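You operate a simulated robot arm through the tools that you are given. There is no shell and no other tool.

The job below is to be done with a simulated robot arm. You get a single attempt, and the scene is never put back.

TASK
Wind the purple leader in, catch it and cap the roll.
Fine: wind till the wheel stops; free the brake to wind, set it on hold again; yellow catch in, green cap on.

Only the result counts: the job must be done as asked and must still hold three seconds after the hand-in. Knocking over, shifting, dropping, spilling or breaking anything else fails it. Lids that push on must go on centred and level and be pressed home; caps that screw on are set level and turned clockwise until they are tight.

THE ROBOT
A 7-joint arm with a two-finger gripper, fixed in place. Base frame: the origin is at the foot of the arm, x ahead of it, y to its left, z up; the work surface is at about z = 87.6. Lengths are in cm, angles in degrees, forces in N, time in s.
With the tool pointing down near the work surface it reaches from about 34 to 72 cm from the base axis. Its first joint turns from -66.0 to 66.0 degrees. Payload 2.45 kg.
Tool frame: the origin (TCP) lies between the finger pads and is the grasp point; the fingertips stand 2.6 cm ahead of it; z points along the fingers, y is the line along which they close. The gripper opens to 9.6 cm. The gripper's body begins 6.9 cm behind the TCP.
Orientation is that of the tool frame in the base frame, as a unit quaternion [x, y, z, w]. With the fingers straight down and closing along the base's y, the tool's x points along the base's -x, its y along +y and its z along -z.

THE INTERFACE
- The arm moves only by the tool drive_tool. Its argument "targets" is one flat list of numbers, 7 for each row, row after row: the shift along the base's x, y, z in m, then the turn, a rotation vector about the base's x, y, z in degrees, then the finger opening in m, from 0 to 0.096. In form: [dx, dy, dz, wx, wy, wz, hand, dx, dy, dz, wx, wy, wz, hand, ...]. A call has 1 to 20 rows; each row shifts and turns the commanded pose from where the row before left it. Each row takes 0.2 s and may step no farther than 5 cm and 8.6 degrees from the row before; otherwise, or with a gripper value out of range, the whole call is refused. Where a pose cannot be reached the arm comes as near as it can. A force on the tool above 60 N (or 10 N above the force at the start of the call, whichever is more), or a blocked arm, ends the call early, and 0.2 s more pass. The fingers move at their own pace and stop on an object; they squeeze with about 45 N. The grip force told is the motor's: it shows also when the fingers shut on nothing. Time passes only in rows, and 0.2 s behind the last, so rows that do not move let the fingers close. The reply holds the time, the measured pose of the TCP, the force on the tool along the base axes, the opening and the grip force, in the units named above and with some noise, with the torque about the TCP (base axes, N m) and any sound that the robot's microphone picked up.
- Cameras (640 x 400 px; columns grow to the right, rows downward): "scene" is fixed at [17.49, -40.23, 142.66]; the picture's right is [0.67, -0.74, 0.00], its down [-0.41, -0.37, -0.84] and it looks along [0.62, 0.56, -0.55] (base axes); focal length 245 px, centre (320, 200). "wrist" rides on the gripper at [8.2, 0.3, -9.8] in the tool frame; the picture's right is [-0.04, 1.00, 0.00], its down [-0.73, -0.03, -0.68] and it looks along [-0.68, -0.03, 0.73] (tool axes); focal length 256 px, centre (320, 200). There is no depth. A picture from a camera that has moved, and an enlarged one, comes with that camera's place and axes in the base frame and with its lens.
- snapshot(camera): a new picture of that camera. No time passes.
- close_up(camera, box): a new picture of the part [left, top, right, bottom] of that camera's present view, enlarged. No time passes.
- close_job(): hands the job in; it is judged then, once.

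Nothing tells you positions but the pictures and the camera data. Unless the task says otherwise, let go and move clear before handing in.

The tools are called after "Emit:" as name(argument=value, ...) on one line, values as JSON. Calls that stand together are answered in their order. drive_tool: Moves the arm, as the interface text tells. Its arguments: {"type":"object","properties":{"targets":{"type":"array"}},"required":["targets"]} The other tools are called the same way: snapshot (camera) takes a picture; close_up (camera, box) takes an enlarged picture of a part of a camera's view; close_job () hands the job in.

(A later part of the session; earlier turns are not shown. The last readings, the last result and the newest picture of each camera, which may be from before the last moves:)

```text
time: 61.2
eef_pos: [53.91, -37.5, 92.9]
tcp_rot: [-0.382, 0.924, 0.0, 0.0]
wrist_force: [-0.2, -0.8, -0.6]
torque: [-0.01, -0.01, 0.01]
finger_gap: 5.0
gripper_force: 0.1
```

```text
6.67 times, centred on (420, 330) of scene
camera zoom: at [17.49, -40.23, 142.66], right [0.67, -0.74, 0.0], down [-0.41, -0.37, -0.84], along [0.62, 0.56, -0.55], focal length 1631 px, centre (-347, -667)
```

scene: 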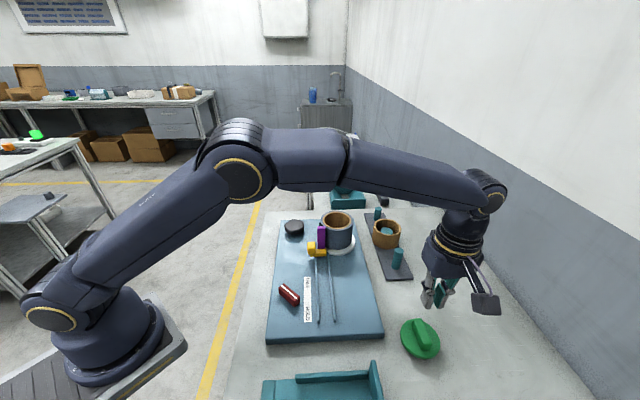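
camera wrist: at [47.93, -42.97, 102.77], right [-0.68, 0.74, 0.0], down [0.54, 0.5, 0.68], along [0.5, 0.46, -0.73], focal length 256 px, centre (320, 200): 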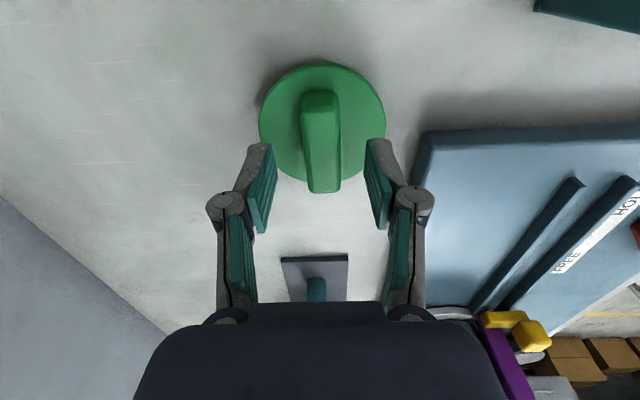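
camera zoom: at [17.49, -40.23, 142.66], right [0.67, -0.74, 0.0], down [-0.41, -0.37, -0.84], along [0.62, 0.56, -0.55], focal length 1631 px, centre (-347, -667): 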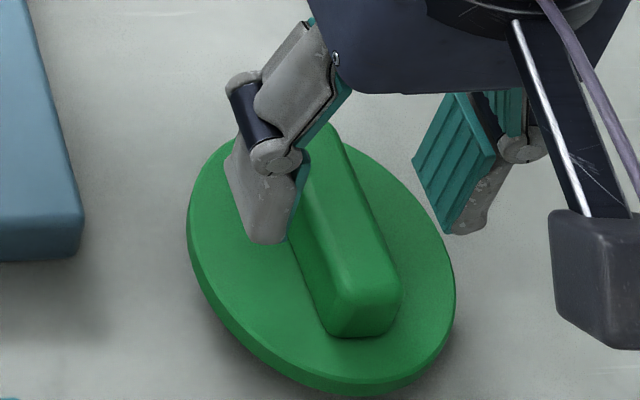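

Emit:
drive_tool(targets=[0, 0, -0.006, 0, 0, 0, 0.05, 0, 0, -0.005, 0, 0, 0, 0.05, 0, 0, 0, 0, 0, 0, 0.05])

Emit:
drive_tool(targets=[0, 0, -0.003, 0, 0, 0, 0.05, 0, 0, 0, 0, 0, 0, 0.05])

Emit:
close_up(camera="scene", box=[390, 300, 450, 360])

Emit:
snapshot(camera="wrist")

```text
time: 62.0
eef_pos: [53.81, -37.42, 91.8]
tcp_rot: [-0.382, 0.924, 0.0, -0.001]
wrist_force: [0.3, 0.6, -0.5]
torque: [-0.01, -0.02, -0.01]
finger_gap: 5.0
gripper_force: 0.1
```

```text
time: 62.6
eef_pos: [53.83, -37.29, 91.64]
tcp_rot: [-0.382, 0.924, 0.0, 0.001]
wrist_force: [0.2, 0.2, 0.1]
torque: [0.0, 0.0, -0.03]
finger_gap: 4.99
gripper_force: 0.1
```

```text
6.67 times, centred on (420, 330) of scene
camera zoom: at [17.49, -40.23, 142.66], right [0.67, -0.74, 0.0], down [-0.41, -0.37, -0.84], along [0.62, 0.56, -0.55], focal length 1631 px, centre (-347, -667)
```

zoom: 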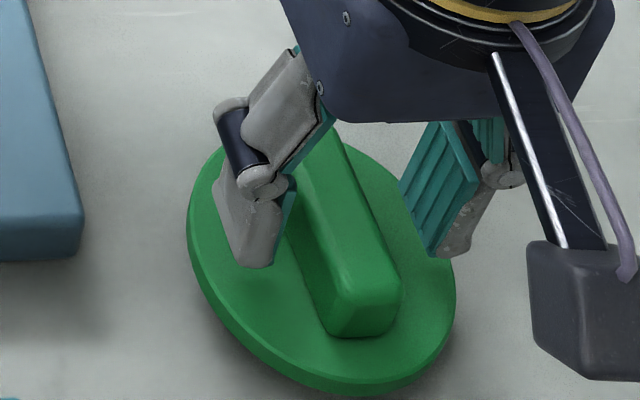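

```text
taken
camera wrist: at [47.81, -42.88, 101.43], right [-0.68, 0.74, 0.0], down [0.54, 0.5, 0.68], along [0.5, 0.46, -0.73], focal length 256 px, centre (320, 200)
```

wrist: 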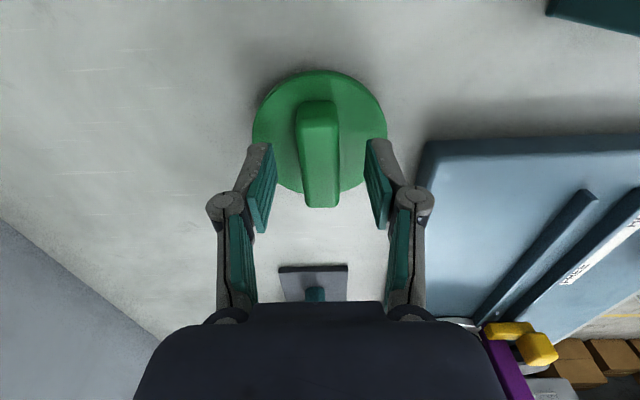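

Emit:
drive_tool(targets=[0, 0, -0.004, 0, 0, 0, 0.05, 0, 0, 0, 0, 0, 0, 0.05])

Emit:
drive_tool(targets=[0, 0, -0.003, 0, 0, 0, 0.05, 0, 0, 0, 0, 0, 0, 0.05])

Emit:
close_up(camera="scene", box=[390, 300, 450, 360])

```text
time: 63.2
eef_pos: [53.75, -37.33, 91.28]
tcp_rot: [-0.382, 0.924, 0.001, 0.0]
wrist_force: [-0.5, -0.6, 0.3]
torque: [-0.02, 0.0, 0.01]
finger_gap: 4.99
gripper_force: 0.0
```

```text
time: 63.8
eef_pos: [53.78, -37.21, 90.87]
tcp_rot: [-0.382, 0.924, 0.0, 0.0]
wrist_force: [0.2, -0.6, -0.2]
torque: [-0.01, 0.02, -0.01]
finger_gap: 4.99
gripper_force: 0.1
```

```text
6.67 times, centred on (420, 330) of scene
camera zoom: at [17.49, -40.23, 142.66], right [0.67, -0.74, 0.0], down [-0.41, -0.37, -0.84], along [0.62, 0.56, -0.55], focal length 1631 px, centre (-347, -667)
```

zoom: 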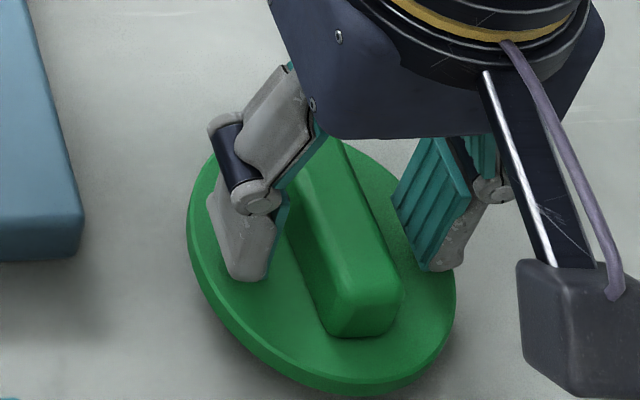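

Emit:
drive_tool(targets=[0, 0, -0.003, 0, 0, 0, 0.05, 0, 0, 0, 0, 0, 0, 0.05])

Emit:
drive_tool(targets=[0, 0, -0.002, 0, 0, 0, 0.05, 0, 0, 0, 0, 0, 0, 0.05])

```text
time: 64.4
eef_pos: [53.7, -37.29, 90.67]
tcp_rot: [-0.382, 0.924, -0.001, -0.001]
wrist_force: [0.1, -0.4, 0.7]
torque: [-0.02, 0.02, 0.0]
finger_gap: 4.98
gripper_force: 0.0
```

```text
time: 65.0
eef_pos: [53.63, -37.42, 90.39]
tcp_rot: [-0.382, 0.924, 0.0, 0.001]
wrist_force: [0.9, 0.0, 0.0]
torque: [0.06, 0.01, -0.01]
finger_gap: 5.01
gripper_force: 0.1
```

Emit:
close_up(camera="scene", box=[390, 300, 450, 360])

Emit:
close_up(camera="wrist", box=[220, 60, 420, 220])

```text
6.67 times, centred on (420, 330) of scene
camera zoom: at [17.49, -40.23, 142.66], right [0.67, -0.74, 0.0], down [-0.41, -0.37, -0.84], along [0.62, 0.56, -0.55], focal length 1631 px, centre (-347, -667)
```

zoom: 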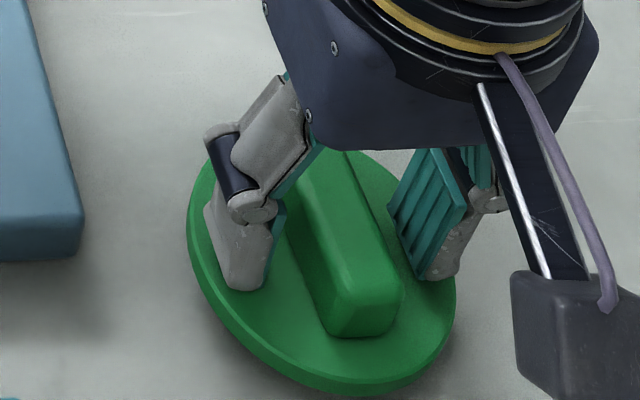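

```text
2.50 times, centred on (320, 140) of wrist
camera zoom: at [47.7, -42.88, 100.2], right [-0.68, 0.74, 0.0], down [0.54, 0.5, 0.68], along [0.5, 0.46, -0.73], focal length 640 px, centre (320, 350)
```

zoom: 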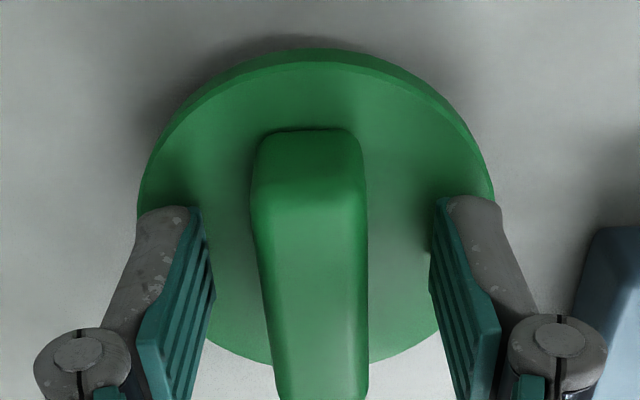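

Emit:
drive_tool(targets=[0, 0, 0, 0, 0, 0, 0.01, 0, 0, 0, 0, 0, 0, 0.01, 0, 0, 0, 0, 0, 0, 0.01, 0, 0, 0, 0, 0, 0, 0.01])

Emit:
close_up(camera="wrist", box=[220, 60, 420, 220])

Emit:
close_up(camera="scene", box=[390, 300, 450, 360])

```text
time: 66.0
eef_pos: [53.7, -37.37, 90.41]
tcp_rot: [-0.382, 0.924, 0.0, 0.0]
wrist_force: [0.4, -0.6, 0.3]
torque: [-0.02, 0.03, -0.01]
finger_gap: 2.08
gripper_force: 44.8
```

```text
2.50 times, centred on (320, 140) of wrist
camera zoom: at [47.7, -42.88, 100.21], right [-0.68, 0.74, 0.0], down [0.54, 0.5, 0.68], along [0.5, 0.46, -0.73], focal length 640 px, centre (320, 350)
```

zoom: 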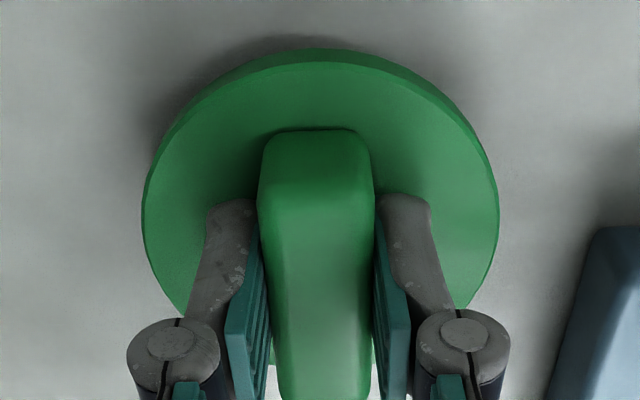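

```text
6.67 times, centred on (420, 330) of scene
camera zoom: at [17.49, -40.23, 142.66], right [0.67, -0.74, 0.0], down [-0.41, -0.37, -0.84], along [0.62, 0.56, -0.55], focal length 1631 px, centre (-347, -667)
```

zoom: 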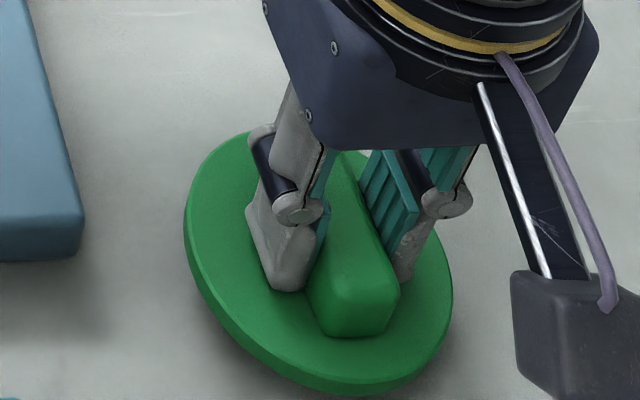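

Emit:
drive_tool(targets=[0, 0, 0.005, 0, 0, 0, 0.01, 0, 0, 0.01, 0, 0, 0, 0.01, 0, 0, 0.01, 0, 0, 0, 0.01, 0, 0, 0, 0, 0, 0, 0.01])

Emit:
close_up(camera="wrist", box=[220, 60, 420, 220])

Emit:
close_up(camera="scene", box=[380, 285, 460, 365])

```text
time: 67.0
eef_pos: [53.73, -37.48, 92.88]
tcp_rot: [-0.382, 0.924, 0.0, 0.0]
wrist_force: [-0.4, -0.2, -0.8]
torque: [-0.02, 0.0, 0.03]
finger_gap: 2.1
gripper_force: 45.5
```

```text
2.50 times, centred on (320, 140) of wrist
camera zoom: at [47.76, -42.88, 102.73], right [-0.68, 0.74, 0.0], down [0.54, 0.5, 0.68], along [0.5, 0.46, -0.73], focal length 640 px, centre (320, 350)
```

zoom: 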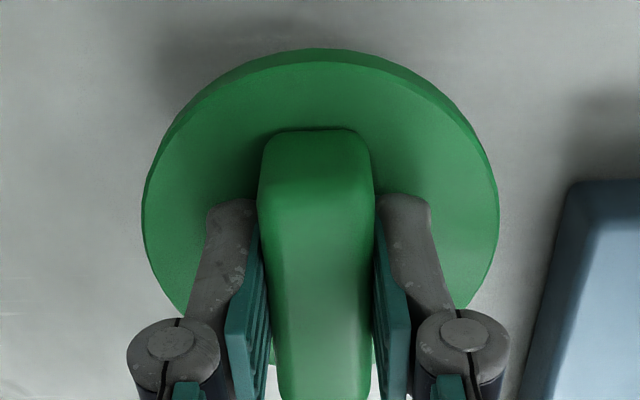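

```text
5.00 times, centred on (420, 325) of scene
camera zoom: at [17.49, -40.23, 142.66], right [0.67, -0.74, 0.0], down [-0.41, -0.37, -0.84], along [0.62, 0.56, -0.55], focal length 1223 px, centre (-180, -425)
```

zoom: 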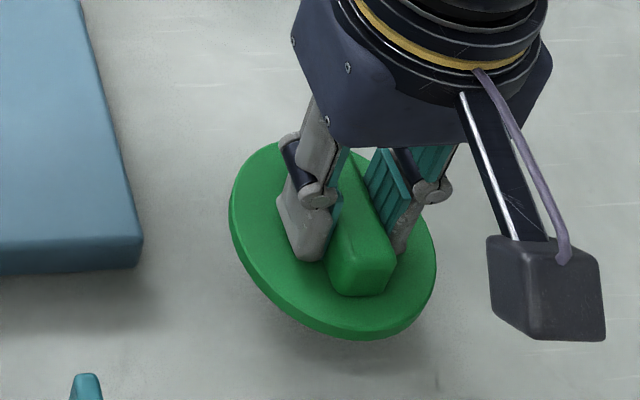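

The cap is held firmly and level. I'll lift it and carry it over to above the roll, near (65.7, -4).

Emit:
drive_tool(targets=[0, 0, 0.03, 0, 0, 0, 0.01, 0, 0, 0.04, 0, 0, 0, 0.01, 0, 0, 0.04, 0, 0, 0, 0.01, 0, 0, 0.04, 0, 0, 0, 0.01, 0.00857, 0.02386, 0, 0, 0, 0, 0.01, 0.00857, 0.02386, 0, 0, 0, 0, 0.01, 0.00857, 0.02386, 0, 0, 0, 0, 0.01, 0.00857, 0.02386, 0, 0, 0, 0, 0.01, 0.00857, 0.02386, 0, 0, 0, 0, 0.01, 0.00857, 0.02386, 0, 0, 0, 0, 0.01, 0.00857, 0.02386, 0, 0, 0, 0, 0.01, 0.00857, 0.02386, 0, 0, 0, 0, 0.01, 0.00857, 0.02386, 0, 0, 0, 0, 0.01, 0.00857, 0.02386, 0, 0, 0, 0, 0.01, 0.00857, 0.02386, 0, 0, 0, 0, 0.01, 0.00857, 0.02386, 0, 0, 0, 0, 0.01, 0.00857, 0.02386, 0, 0, 0, 0, 0.01, 0.00857, 0.02386, 0, 0, 0, 0, 0.01, 0, 0, 0, 0, 0, 0, 0.01])

Emit:
snapshot(camera="wrist")

Emit:
snapshot(camera="scene")

```text
time: 71.0
eef_pos: [65.68, -3.91, 107.88]
tcp_rot: [-0.381, 0.925, -0.001, 0.0]
wrist_force: [-0.1, -0.3, -0.9]
torque: [0.0, 0.01, 0.01]
finger_gap: 2.08
gripper_force: 45.2
```

```text
taken
camera wrist: at [59.69, -9.46, 117.73], right [-0.68, 0.74, 0.0], down [0.54, 0.5, 0.68], along [0.5, 0.46, -0.73], focal length 256 px, centre (320, 200)
```

wrist: 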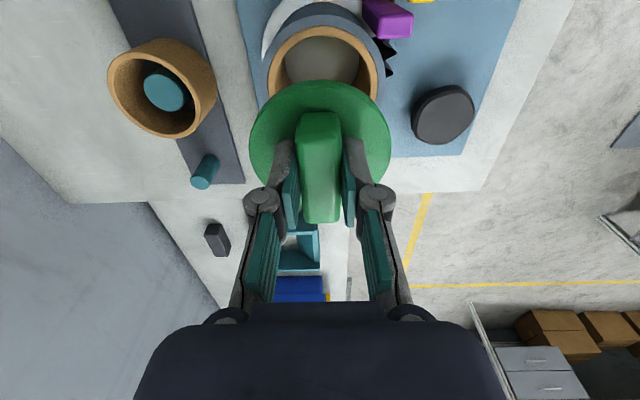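

```text
taken
```

scene: 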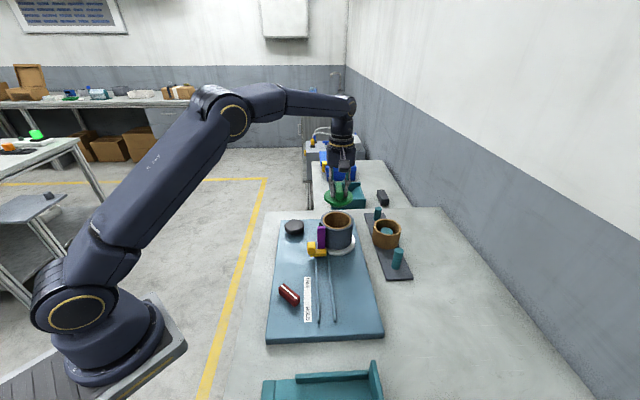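

Emit:
close_up(camera="wrist", box=[230, 0, 410, 180])

Emit:
close_up(camera="scene", box=[300, 170, 380, 260])

```text
2.22 times, centred on (320, 90) of wrist
camera zoom: at [59.69, -9.46, 117.73], right [-0.68, 0.74, 0.0], down [0.54, 0.5, 0.68], along [0.5, 0.46, -0.73], focal length 569 px, centre (320, 444)
```

zoom: 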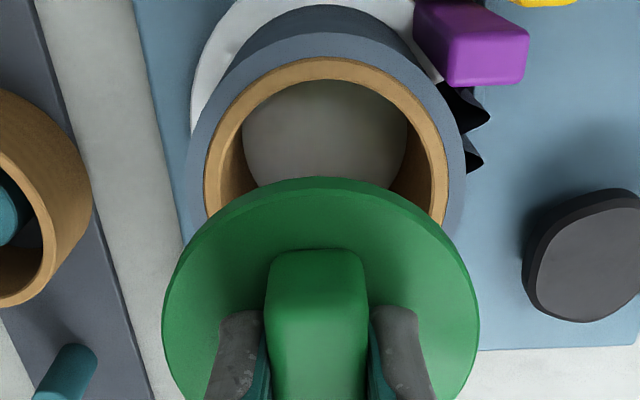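

```text
4.44 times, centred on (340, 215) of scene
camera zoom: at [17.5, -40.23, 142.66], right [0.67, -0.74, 0.0], down [-0.41, -0.37, -0.84], along [0.62, 0.56, -0.55], focal length 1087 px, centre (231, 133)
```

zoom: 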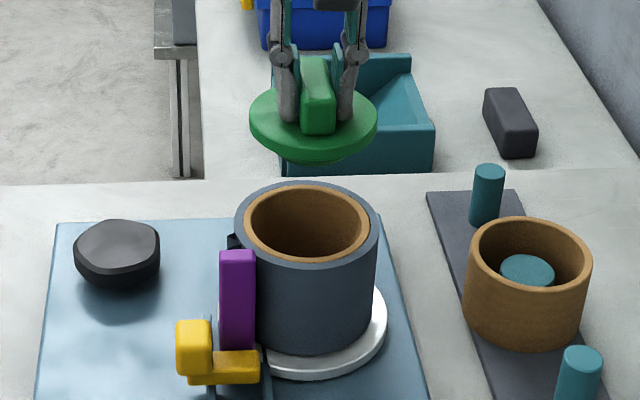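

Emit:
close_up(camera="scene", box=[315, 200, 365, 250])

Emit:
close_up(camera="wrist", box=[255, 0, 395, 110])

Emit:
close_up(camera="scene", box=[310, 165, 370, 215])

```text
8.00 times, centred on (340, 225) of scene
camera zoom: at [17.5, -40.23, 142.66], right [0.67, -0.74, 0.0], down [-0.41, -0.37, -0.84], along [0.62, 0.56, -0.55], focal length 1957 px, centre (160, 0)
```

zoom: 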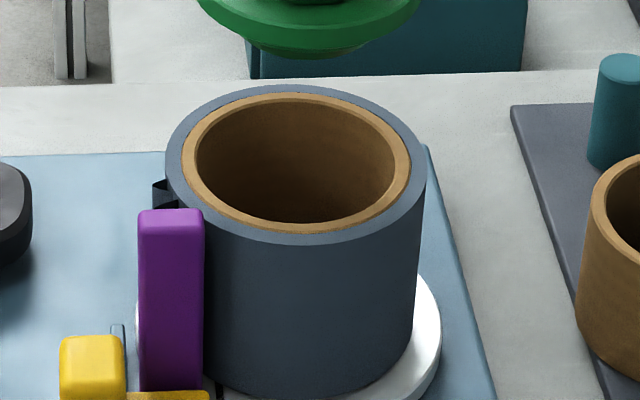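

```text
3.64 times, centred on (325, 55) of wrist
camera zoom: at [59.69, -9.46, 117.73], right [-0.68, 0.74, 0.0], down [0.54, 0.5, 0.68], along [0.5, 0.46, -0.73], focal length 931 px, centre (302, 727)
```

zoom: 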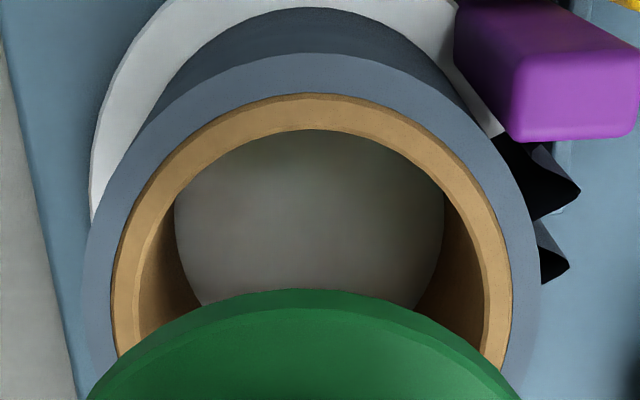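

```text
8.00 times, centred on (340, 190) of scene
camera zoom: at [17.5, -40.23, 142.66], right [0.67, -0.74, 0.0], down [-0.41, -0.37, -0.84], along [0.62, 0.56, -0.55], focal length 1957 px, centre (160, 280)
```

zoom: 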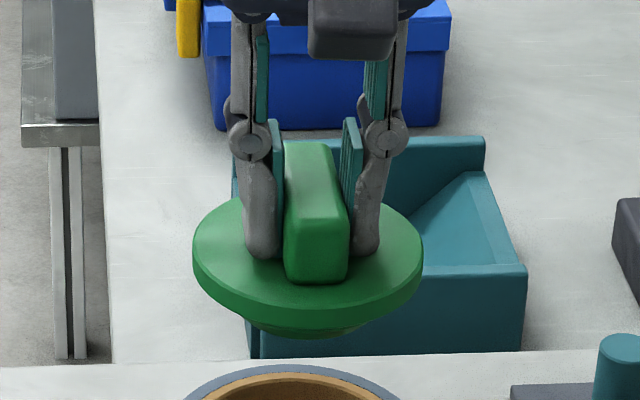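

The scene view now shows a plug under the cap's disc, so it's a push-in cap for the core. I'll lower to just above the rim and correct the centring from a closer view.

Emit:
drive_tool(targets=[-0.0039, -0.0018, -0.02, 0, 0, 0, 0.01, 0, 0, -0.025, 0, 0, 0, 0.01, 0, 0, -0.012, 0, 0, 0, 0.01, 0, 0, 0, 0, 0, 0, 0.01])

Emit:
close_up(camera="scene", box=[310, 190, 370, 250])

Emit:
close_up(camera="wrist", box=[230, 0, 410, 180])

```text
time: 72.0
eef_pos: [65.51, -4.07, 102.16]
tcp_rot: [-0.382, 0.924, 0.0, 0.001]
wrist_force: [0.3, -0.1, -0.9]
torque: [0.0, 0.03, 0.03]
finger_gap: 2.09
gripper_force: 44.9
```

```text
6.67 times, centred on (340, 220) of scene
camera zoom: at [17.49, -40.23, 142.66], right [0.67, -0.74, 0.0], down [-0.41, -0.37, -0.84], along [0.62, 0.56, -0.55], focal length 1631 px, centre (187, 67)
```

zoom: 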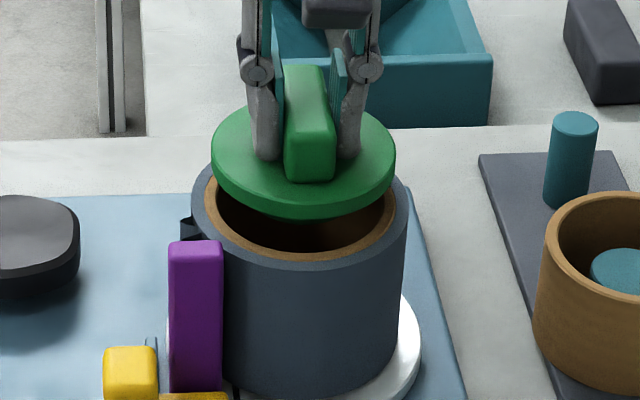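

```text
2.22 times, centred on (320, 90) of wrist
camera zoom: at [59.45, -9.58, 111.99], right [-0.68, 0.74, 0.0], down [0.54, 0.5, 0.68], along [0.5, 0.46, -0.73], focal length 569 px, centre (320, 444)
```

zoom: 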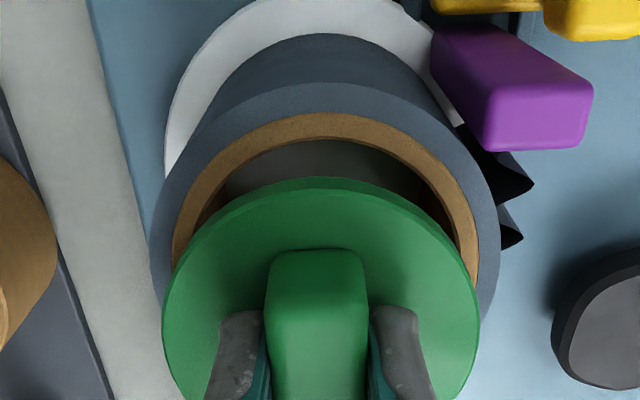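

Emit:
drive_tool(targets=[-0.0034, -0.0026, -0.005, 0, 0, 0, 0.01, 0, 0, -0.005, 0, 0, 0, 0.01, 0, 0, 0, 0, 0, 0, 0.01])

Emit:
close_up(camera="scene", box=[310, 190, 370, 250])

Emit:
close_up(camera="wrist", box=[230, 0, 410, 180])

```text
time: 72.8
eef_pos: [65.13, -4.35, 101.09]
tcp_rot: [-0.381, 0.924, 0.0, 0.0]
wrist_force: [-0.4, -0.4, 0.1]
torque: [-0.03, 0.02, 0.0]
finger_gap: 2.09
gripper_force: 45.2
```

```text
6.67 times, centred on (340, 220) of scene
camera zoom: at [17.49, -40.23, 142.66], right [0.67, -0.74, 0.0], down [-0.41, -0.37, -0.84], along [0.62, 0.56, -0.55], focal length 1631 px, centre (187, 67)
```

zoom: 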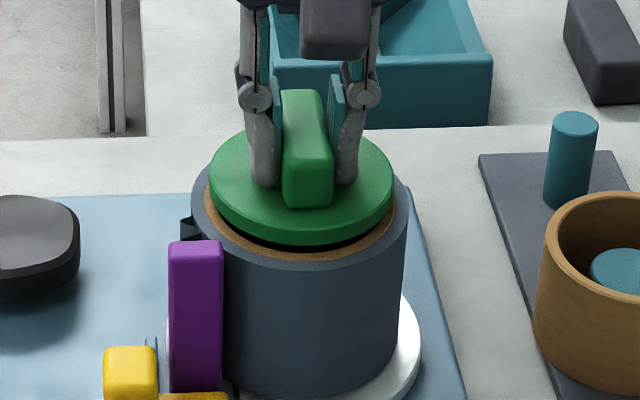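

```text
2.22 times, centred on (320, 90) of wrist
camera zoom: at [59.03, -9.86, 110.94], right [-0.68, 0.74, 0.0], down [0.54, 0.5, 0.68], along [0.5, 0.46, -0.73], focal length 569 px, centre (320, 444)
```

zoom: 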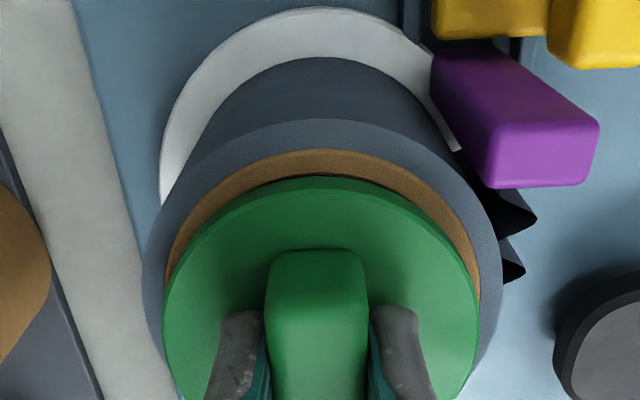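

The cap and core are concentric in both views to within about a millimetre. I'll lower gently and watch the forces.

Emit:
drive_tool(targets=[0, 0, -0.003, 0, 0, 0, 0.01, 0, 0, -0.002, 0, 0, 0, 0.01, 0, 0, 0, 0, 0, 0, 0.01])

Emit:
drive_tool(targets=[0, 0, -0.002, 0, 0, 0, 0.01, 0, 0, 0, 0, 0, 0, 0.01])

Emit:
close_up(camera="scene", box=[310, 190, 370, 250])

Emit:
close_up(camera="wrist", box=[230, 0, 410, 180])

```text
time: 73.6
eef_pos: [64.98, -4.41, 100.75]
tcp_rot: [-0.382, 0.924, -0.001, 0.0]
wrist_force: [-3.7, -1.1, 11.1]
torque: [-0.09, 0.21, 0.03]
finger_gap: 2.09
gripper_force: 45.1
```

```text
time: 74.2
eef_pos: [65.01, -4.32, 100.7]
tcp_rot: [-0.382, 0.924, 0.0, 0.001]
wrist_force: [-9.4, -2.4, 30.5]
torque: [-0.01, 0.27, 0.0]
finger_gap: 2.06
gripper_force: 45.3
```

```text
6.67 times, centred on (340, 220) of scene
camera zoom: at [17.4, -40.23, 142.67], right [0.67, -0.74, 0.0], down [-0.41, -0.37, -0.84], along [0.62, 0.56, -0.55], focal length 1631 px, centre (187, 67)
```

zoom: 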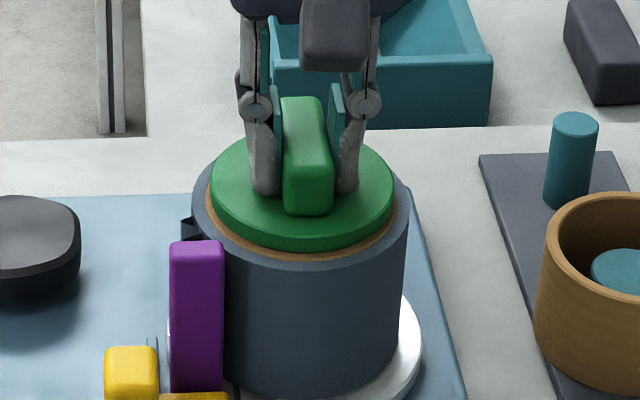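

```text
2.22 times, centred on (320, 90) of wrist
camera zoom: at [58.99, -9.84, 110.44], right [-0.68, 0.74, 0.0], down [0.54, 0.5, 0.68], along [0.5, 0.46, -0.73], focal length 569 px, centre (320, 444)
```

zoom: 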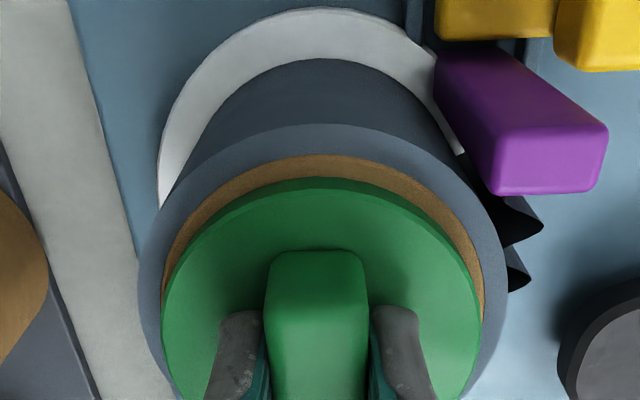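

The cap touched at about 30 N, with a side force pushing it towards -x. I'll back off a little, shift about a millimetre that way and try again.

Emit:
drive_tool(targets=[0, 0, 0.003, 0, 0, 0, 0.01, -0.0012, -0.0003, 0.001, 0, 0, 0, 0.01, 0, 0, 0, 0, 0, 0, 0.01])

Emit:
drive_tool(targets=[0, 0, -0.002, 0, 0, 0, 0.01, 0, 0, 0, 0, 0, 0, 0.01])

Emit:
drive_tool(targets=[0, 0, -0.002, 0, 0, 0, 0.01, 0, 0, 0, 0, 0, 0, 0.01])

```text
time: 75.0
eef_pos: [64.95, -4.19, 100.83]
tcp_rot: [-0.382, 0.924, 0.0, -0.001]
wrist_force: [-1.3, -0.8, -0.8]
torque: [-0.03, 0.0, 0.0]
finger_gap: 2.09
gripper_force: 45.4
```

```text
time: 75.6
eef_pos: [64.86, -4.36, 100.56]
tcp_rot: [-0.382, 0.924, 0.0, 0.0]
wrist_force: [-0.5, -1.2, -1.1]
torque: [0.01, -0.04, 0.01]
finger_gap: 2.11
gripper_force: 44.9
```

```text
time: 76.2
eef_pos: [64.92, -4.34, 100.69]
tcp_rot: [-0.382, 0.924, 0.0, 0.0]
wrist_force: [-3.9, 1.3, 15.9]
torque: [-0.08, 0.31, 0.01]
finger_gap: 2.07
gripper_force: 44.5
```

Emit:
drive_tool(targets=[-0.001, 0.0004, 0, 0, 0, 0, 0.01, 0, 0, 0, 0, 0, 0, 0.01])

Emit:
drive_tool(targets=[0, 0, -0.001, 0, 0, 0, 0.01, 0, 0, 0, 0, 0, 0, 0.01])

Emit:
close_up(camera="wrist", box=[230, 0, 410, 180])

Emit:
close_up(camera="scene", box=[315, 200, 365, 240])

```text
time: 76.8
eef_pos: [64.84, -4.28, 100.64]
tcp_rot: [-0.382, 0.924, -0.002, 0.003]
wrist_force: [5.2, -0.6, 19.8]
torque: [-0.4, 0.17, 0.03]
finger_gap: 2.11
gripper_force: 44.7
```

```text
time: 77.4
eef_pos: [64.81, -4.38, 100.72]
tcp_rot: [-0.382, 0.924, -0.002, 0.003]
wrist_force: [3.2, -2.2, 31.2]
torque: [-0.13, 0.02, 0.05]
finger_gap: 2.08
gripper_force: 45.5
```

```text
2.22 times, centred on (320, 90) of wrist
camera zoom: at [58.81, -9.84, 110.38], right [-0.68, 0.74, 0.0], down [0.54, 0.5, 0.68], along [0.5, 0.46, -0.73], focal length 569 px, centre (320, 444)
```

zoom: 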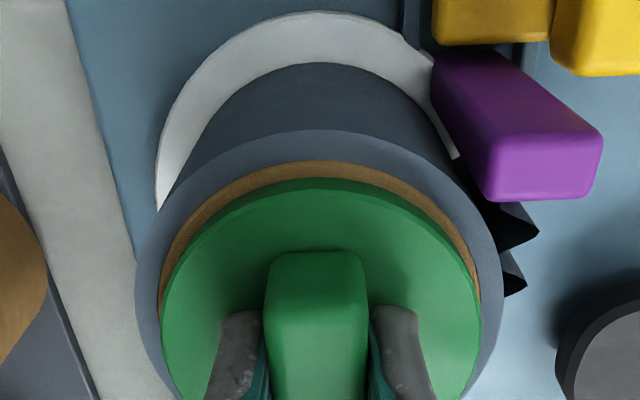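

```text
10.00 times, centred on (340, 220) of scene
camera zoom: at [17.44, -40.23, 142.66], right [0.67, -0.74, 0.0], down [-0.41, -0.37, -0.84], along [0.62, 0.56, -0.55], focal length 2446 px, centre (120, 0)
```

zoom: 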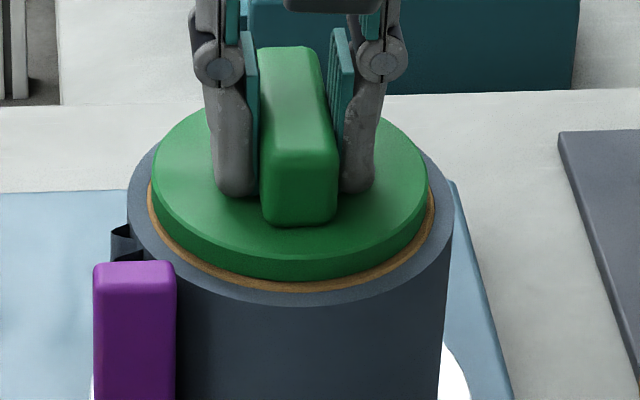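

The plug seems to be centred and partly in, with about 0.2 cm still showing. I'll press harder.

Emit:
drive_tool(targets=[0, 0, -0.0015, 0, 0, 0, 0.01, 0, 0, 0, 0, 0, 0, 0.01])

Emit:
drive_tool(targets=[0, 0, -0.0015, 0, 0, 0, 0.01, 0, 0, 0, 0, 0, 0, 0.01])

Emit:
close_up(camera="scene", box=[315, 200, 365, 240])

```text
time: 78.0
eef_pos: [64.89, -4.38, 100.52]
tcp_rot: [-0.382, 0.924, -0.002, 0.002]
wrist_force: [4.1, -1.5, 31.3]
torque: [0.05, -0.05, 0.05]
finger_gap: 2.09
gripper_force: 45.1
```

```text
time: 78.6
eef_pos: [64.9, -4.4, 100.49]
tcp_rot: [-0.382, 0.924, -0.001, 0.004]
wrist_force: [-1.0, -0.2, 38.5]
torque: [-0.04, 0.27, 0.04]
finger_gap: 2.1
gripper_force: 45.1
```

```text
10.00 times, centred on (340, 220) of scene
camera zoom: at [17.41, -40.22, 142.67], right [0.67, -0.74, 0.0], down [-0.41, -0.37, -0.84], along [0.62, 0.56, -0.55], focal length 2446 px, centre (120, 0)
```

zoom: 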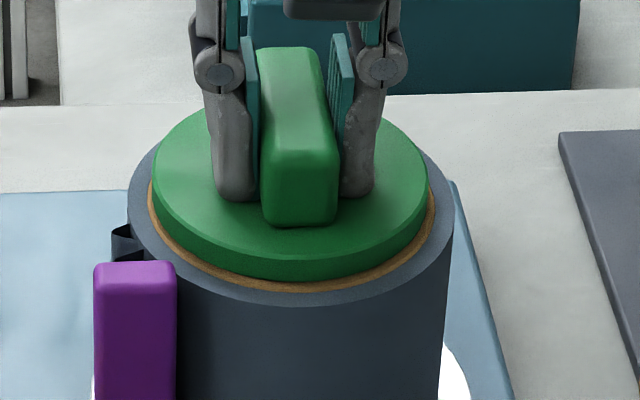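

The cap is level and centred, but the fingers are sliding down the handle while the disc still sits about 0.3 cm above the rim. I'll regrip lower, with the tips on the disc, so I can press harder.

Emit:
drive_tool(targets=[0, 0, 0.004, 0, 0, 0, 0.01, 0, 0, 0, 0, 0, 0, 0.03, 0, 0, 0, 0, 0, 0, 0.03])

Emit:
close_up(camera="scene", box=[315, 200, 365, 240])

Emit:
close_up(camera="wrist", box=[230, 0, 410, 180])

```text
time: 79.4
eef_pos: [64.65, -4.36, 100.39]
tcp_rot: [-0.382, 0.924, 0.002, -0.001]
wrist_force: [1.1, 2.2, 6.2]
torque: [0.02, -0.05, 0.03]
finger_gap: 3.1
gripper_force: 0.0
```

```text
10.00 times, centred on (340, 220) of scene
camera zoom: at [17.49, -40.22, 142.66], right [0.67, -0.74, 0.0], down [-0.41, -0.37, -0.84], along [0.62, 0.56, -0.55], focal length 2446 px, centre (120, 0)
```

zoom: 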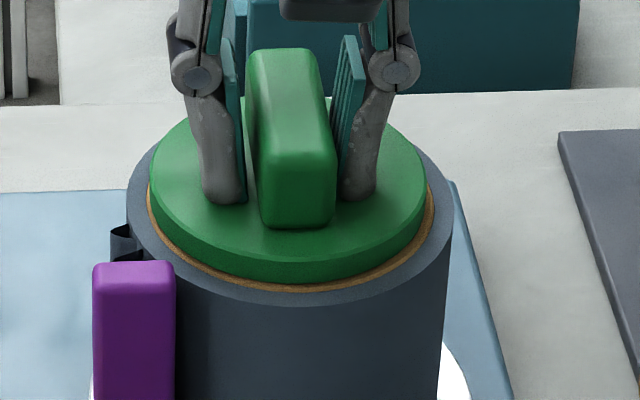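

```text
2.22 times, centred on (320, 90) of wrist
camera zoom: at [58.71, -9.85, 110.18], right [-0.68, 0.74, 0.0], down [0.54, 0.5, 0.68], along [0.5, 0.46, -0.74], focal length 569 px, centre (320, 444)
```

zoom: 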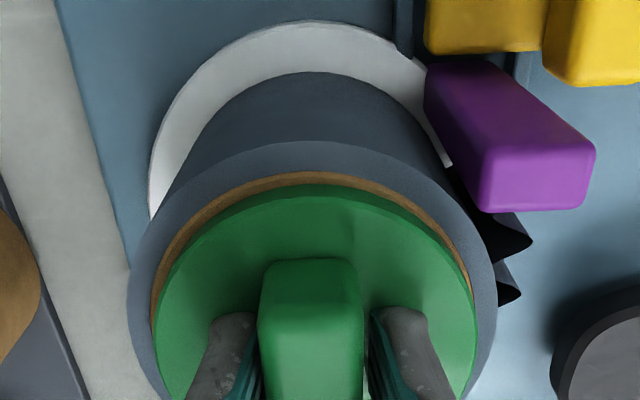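

After release the cap sits concentric with the core. I'll lift the tips slightly, recentre over the cap by about 0.4 cm and press with the tips either side of the handle.

Emit:
drive_tool(targets=[0, 0, 0.006, 0, 0, 0, 0.032, 0.0041, 0.0015, 0, 0, 0, 0, 0.032, 0, 0, 0, 0, 0, 0, 0.032])

Emit:
close_up(camera="scene", box=[315, 200, 365, 240])

Emit:
close_up(camera="wrist", box=[230, 0, 410, 180])

```text
time: 80.2
eef_pos: [65.15, -4.29, 100.95]
tcp_rot: [-0.382, 0.924, 0.0, 0.0]
wrist_force: [-0.3, 0.0, -0.4]
torque: [0.0, 0.02, -0.01]
finger_gap: 3.17
gripper_force: 0.0
```

```text
10.00 times, centred on (340, 220) of scene
camera zoom: at [17.49, -40.23, 142.66], right [0.67, -0.74, 0.0], down [-0.41, -0.37, -0.84], along [0.62, 0.56, -0.55], focal length 2446 px, centre (120, 0)
```

zoom: 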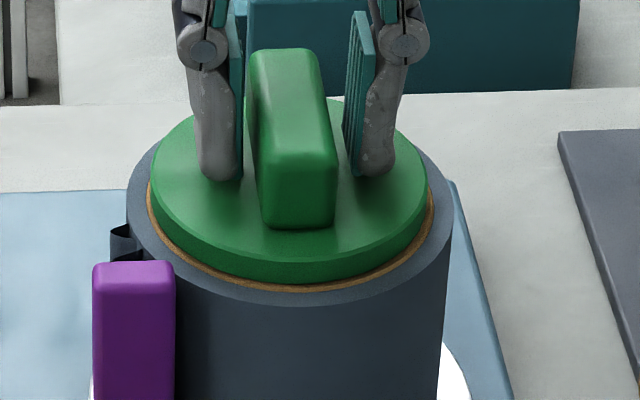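

```text
2.22 times, centred on (320, 90) of wrist
camera zoom: at [59.16, -9.72, 110.79], right [-0.68, 0.74, 0.0], down [0.54, 0.5, 0.68], along [0.5, 0.46, -0.73], focal length 569 px, centre (320, 444)
```

zoom: 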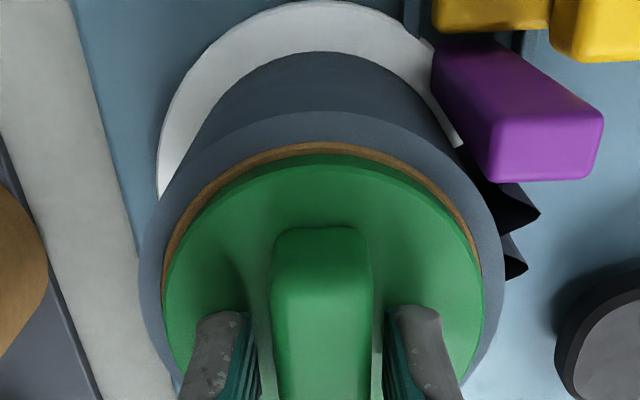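

Emit:
drive_tool(targets=[0, 0, -0.004, 0, 0, 0, 0.032, 0, 0, -0.002, 0, 0, 0, 0.032, 0, 0, 0, 0, 0, 0, 0.032])

Emit:
drive_tool(targets=[0, 0, -0.002, 0, 0, 0, 0.032, 0, 0, 0, 0, 0, 0, 0.032])

Emit:
drive_tool(targets=[0, 0, -0.002, 0, 0, 0, 0.032, 0, 0, 0, 0, 0, 0, 0.032])

Emit:
close_up(camera="scene", box=[315, 200, 365, 240])

```text
time: 81.0
eef_pos: [65.05, -4.17, 100.41]
tcp_rot: [-0.382, 0.924, 0.0, 0.0]
wrist_force: [-0.1, -0.1, 0.0]
torque: [-0.05, 0.0, -0.03]
finger_gap: 3.21
gripper_force: 0.1
```

```text
time: 81.6
eef_pos: [65.25, -4.25, 100.46]
tcp_rot: [-0.382, 0.924, -0.001, 0.001]
wrist_force: [-3.4, 0.7, 13.7]
torque: [0.06, 0.18, 0.03]
finger_gap: 3.32
gripper_force: 0.9
```

```text
time: 82.2
eef_pos: [65.32, -4.25, 100.5]
tcp_rot: [-0.382, 0.924, -0.002, 0.003]
wrist_force: [-8.7, -1.7, 38.2]
torque: [0.18, 0.48, 0.02]
finger_gap: 3.34
gripper_force: 10.8
```

```text
10.00 times, centred on (340, 220) of scene
camera zoom: at [17.39, -40.23, 142.67], right [0.67, -0.74, 0.0], down [-0.41, -0.37, -0.84], along [0.62, 0.56, -0.55], focal length 2446 px, centre (120, 0)
```

zoom: 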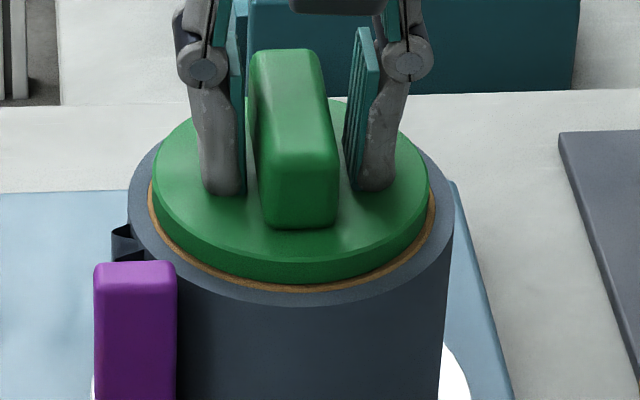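

Pressing at 38 N moves nothing any more. I'll look very closely at the joint between disc and rim to judge whether it's home.

Emit:
close_up(camera="scene", box=[326, 220, 350, 236])

Emit:
close_up(camera="scene", box=[318, 212, 334, 228])

Emit:
close_up(camera="wrist", box=[290, 55, 350, 95])

Emit:
close_up(camera="scene", box=[346, 212, 370, 228])

```text
16.00 times, centred on (338, 228) of scene
camera zoom: at [17.39, -40.23, 142.67], right [0.67, -0.74, 0.0], down [-0.41, -0.37, -0.84], along [0.62, 0.56, -0.55], focal length 3914 px, centre (32, -248)
```

zoom: 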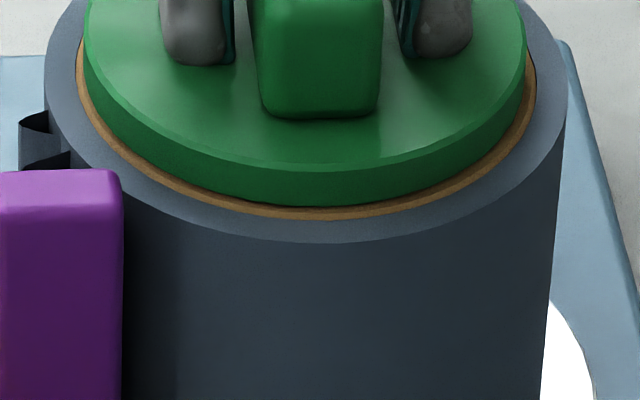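

```text
16.00 times, centred on (326, 220) of scene
camera zoom: at [17.39, -40.23, 142.67], right [0.67, -0.74, 0.0], down [-0.41, -0.37, -0.84], along [0.62, 0.56, -0.55], focal length 3914 px, centre (224, -120)
```

zoom: 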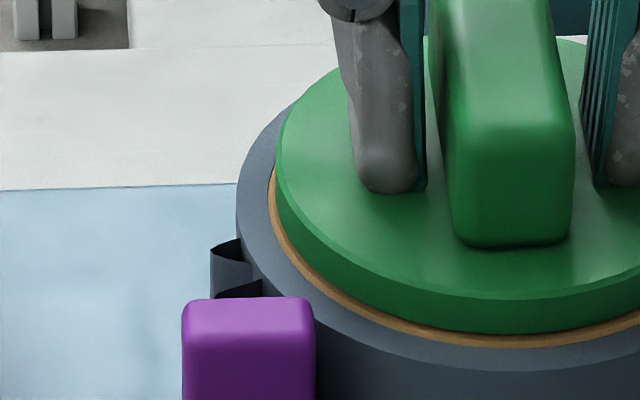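

```text
10.00 times, centred on (320, 75) of wrist
camera zoom: at [59.16, -9.72, 110.13], right [-0.68, 0.74, 0.0], down [0.54, 0.5, 0.68], along [0.5, 0.46, -0.73], focal length 2560 px, centre (320, 1450)
```

zoom: 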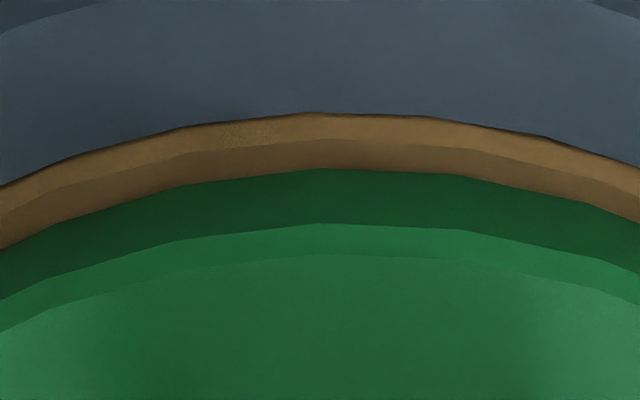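

```text
16.00 times, centred on (358, 220) of scene
camera zoom: at [17.39, -40.23, 142.67], right [0.67, -0.74, 0.0], down [-0.41, -0.37, -0.84], along [0.62, 0.56, -0.55], focal length 3914 px, centre (-288, -120)
```

zoom: 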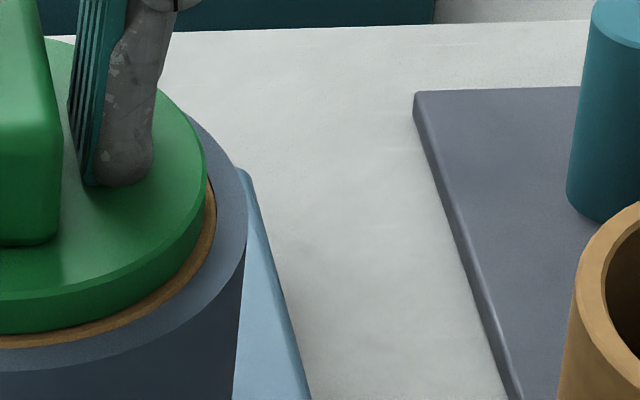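

The disc rim lies right against the core's bevelled edge all round, with no dark gap. For certainty I'll grip the handle again at disc level and press close to the limit.

Emit:
drive_tool(targets=[-0.001, 0, 0.003, 0, 0, 0, 0.032, 0, 0, 0, 0, 0, 0, 0.01, 0, 0, 0, 0, 0, 0, 0.01, 0, 0, 0, 0, 0, 0, 0.01])

Emit:
drive_tool(targets=[0, 0, -0.003, 0, 0, 0, 0.01, 0, 0, 0, 0, 0, 0, 0.01])

Emit:
drive_tool(targets=[0, 0, -0.0015, 0, 0, 0, 0.01, 0, 0, 0, 0, 0, 0, 0.01])

```text
time: 83.2
eef_pos: [65.08, -4.07, 100.41]
tcp_rot: [-0.382, 0.924, 0.001, 0.001]
wrist_force: [2.4, 4.6, 20.8]
torque: [0.25, -0.19, 0.04]
finger_gap: 2.11
gripper_force: 44.8
```

```text
time: 83.8
eef_pos: [65.15, -4.16, 100.36]
tcp_rot: [-0.382, 0.924, -0.002, 0.004]
wrist_force: [-6.5, 6.4, 42.4]
torque: [-0.27, 0.83, 0.0]
finger_gap: 2.07
gripper_force: 45.4
```

```text
time: 84.4
eef_pos: [65.21, -4.12, 100.49]
tcp_rot: [-0.382, 0.924, -0.002, 0.004]
wrist_force: [-16.0, 5.5, 53.4]
torque: [-0.1, 0.92, -0.03]
finger_gap: 2.08
gripper_force: 44.6
```

Emit:
close_up(camera="scene", box=[326, 220, 350, 236])

Emit:
close_up(camera="wrist", box=[230, 0, 410, 180])

```text
16.00 times, centred on (338, 228) of scene
camera zoom: at [17.34, -40.2, 142.68], right [0.67, -0.74, 0.0], down [-0.4, -0.37, -0.84], along [0.62, 0.56, -0.55], focal length 3914 px, centre (32, -248)
```

zoom: 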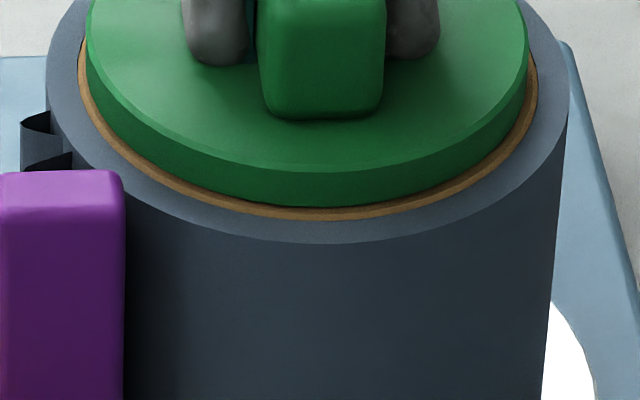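

```text
2.22 times, centred on (320, 90) of wrist
camera zoom: at [59.04, -9.62, 110.17], right [-0.68, 0.74, -0.01], down [0.54, 0.5, 0.68], along [0.51, 0.46, -0.73], focal length 569 px, centre (320, 444)
```

zoom: 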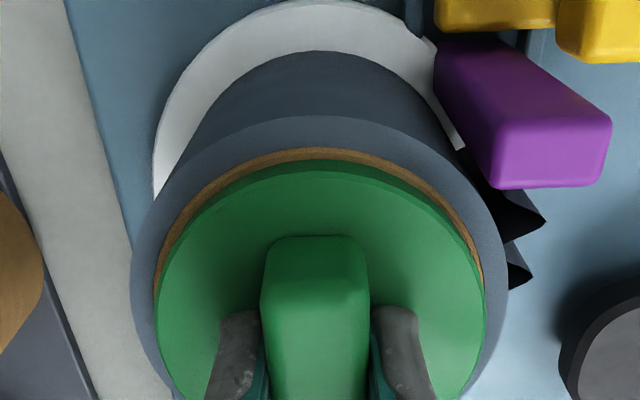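

No movement at 53 N. To confirm the plug is really inside the core, I'll ease off and nudge gently sideways both ways. A seated plug should resist.

Emit:
drive_tool(targets=[0, 0, 0.0045, 0, 0, 0, 0.01, 0, 0, 0, 0, 0, 0, 0.01])

Emit:
drive_tool(targets=[0.0015, 0.0015, 0, 0, 0, 0, 0.01, 0, 0, 0, 0, 0, 0, 0.01])

Emit:
drive_tool(targets=[-0.003, -0.003, 0, 0, 0, 0, 0.01, 0, 0, 0, 0, 0, 0, 0.01])

Emit:
close_up(camera="scene", box=[326, 220, 350, 236])

```text
time: 85.0
eef_pos: [65.22, -4.15, 100.4]
tcp_rot: [-0.381, 0.924, -0.001, 0.001]
wrist_force: [-0.6, 3.1, 20.2]
torque: [0.57, -0.45, 0.02]
finger_gap: 2.09
gripper_force: 44.7
```

```text
time: 85.6
eef_pos: [65.15, -4.14, 100.52]
tcp_rot: [-0.381, 0.924, -0.001, -0.001]
wrist_force: [-5.9, -1.8, 18.2]
torque: [0.37, -0.3, 0.06]
finger_gap: 2.1
gripper_force: 44.7
```

```text
time: 86.2
eef_pos: [65.01, -4.16, 100.41]
tcp_rot: [-0.381, 0.925, 0.0, 0.0]
wrist_force: [3.2, 2.6, 12.2]
torque: [0.22, -0.39, 0.04]
finger_gap: 2.11
gripper_force: 45.1
```

```text
16.00 times, centred on (338, 228) of scene
camera zoom: at [17.48, -40.22, 142.66], right [0.67, -0.74, 0.0], down [-0.41, -0.37, -0.84], along [0.62, 0.56, -0.55], focal length 3914 px, centre (32, -248)
```

zoom: 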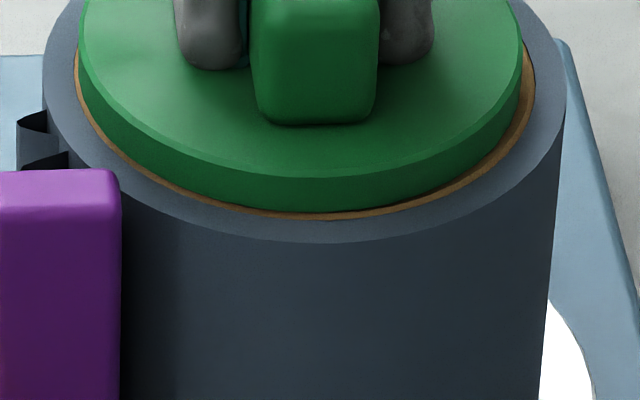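

Emit:
close_up(camera="scene", box=[318, 203, 358, 231])

Emit:
close_up(camera="scene", box=[340, 206, 364, 222])

Emit:
snapshot(camera="wrist")

```text
14.29 times, centred on (338, 217) of scene
camera zoom: at [17.48, -40.22, 142.66], right [0.67, -0.74, 0.0], down [-0.41, -0.37, -0.84], along [0.62, 0.56, -0.55], focal length 3495 px, centre (63, -43)
```

zoom: 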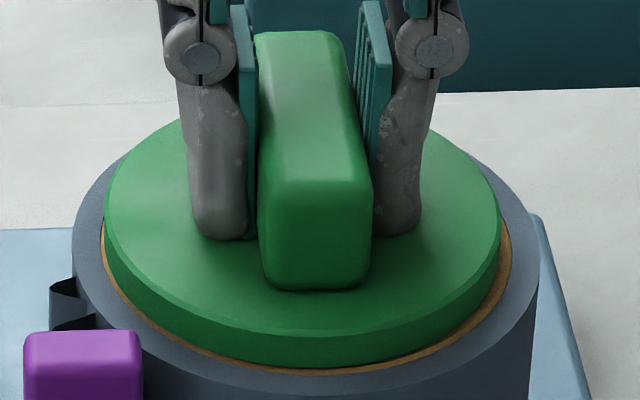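

```text
16.00 times, centred on (352, 214) of scene
camera zoom: at [17.48, -40.22, 142.66], right [0.67, -0.74, 0.0], down [-0.41, -0.37, -0.84], along [0.62, 0.56, -0.55], focal length 3914 px, centre (-192, -24)
```

zoom: 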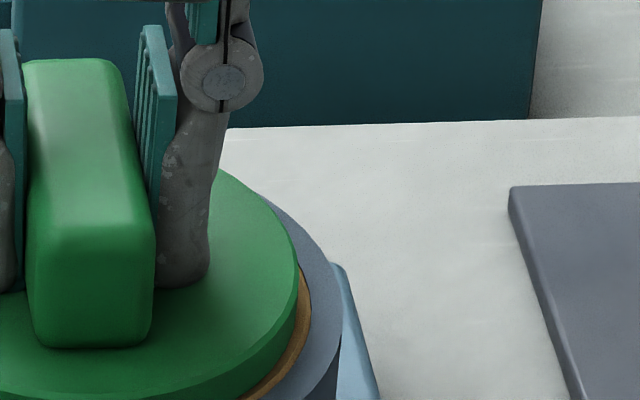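

```text
taken
camera wrist: at [58.93, -9.71, 110.2], right [-0.68, 0.74, 0.0], down [0.54, 0.5, 0.68], along [0.5, 0.46, -0.73], focal length 256 px, centre (320, 200)
```

wrist: 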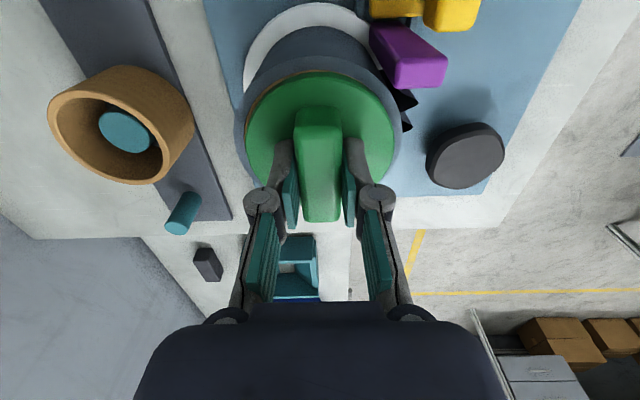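

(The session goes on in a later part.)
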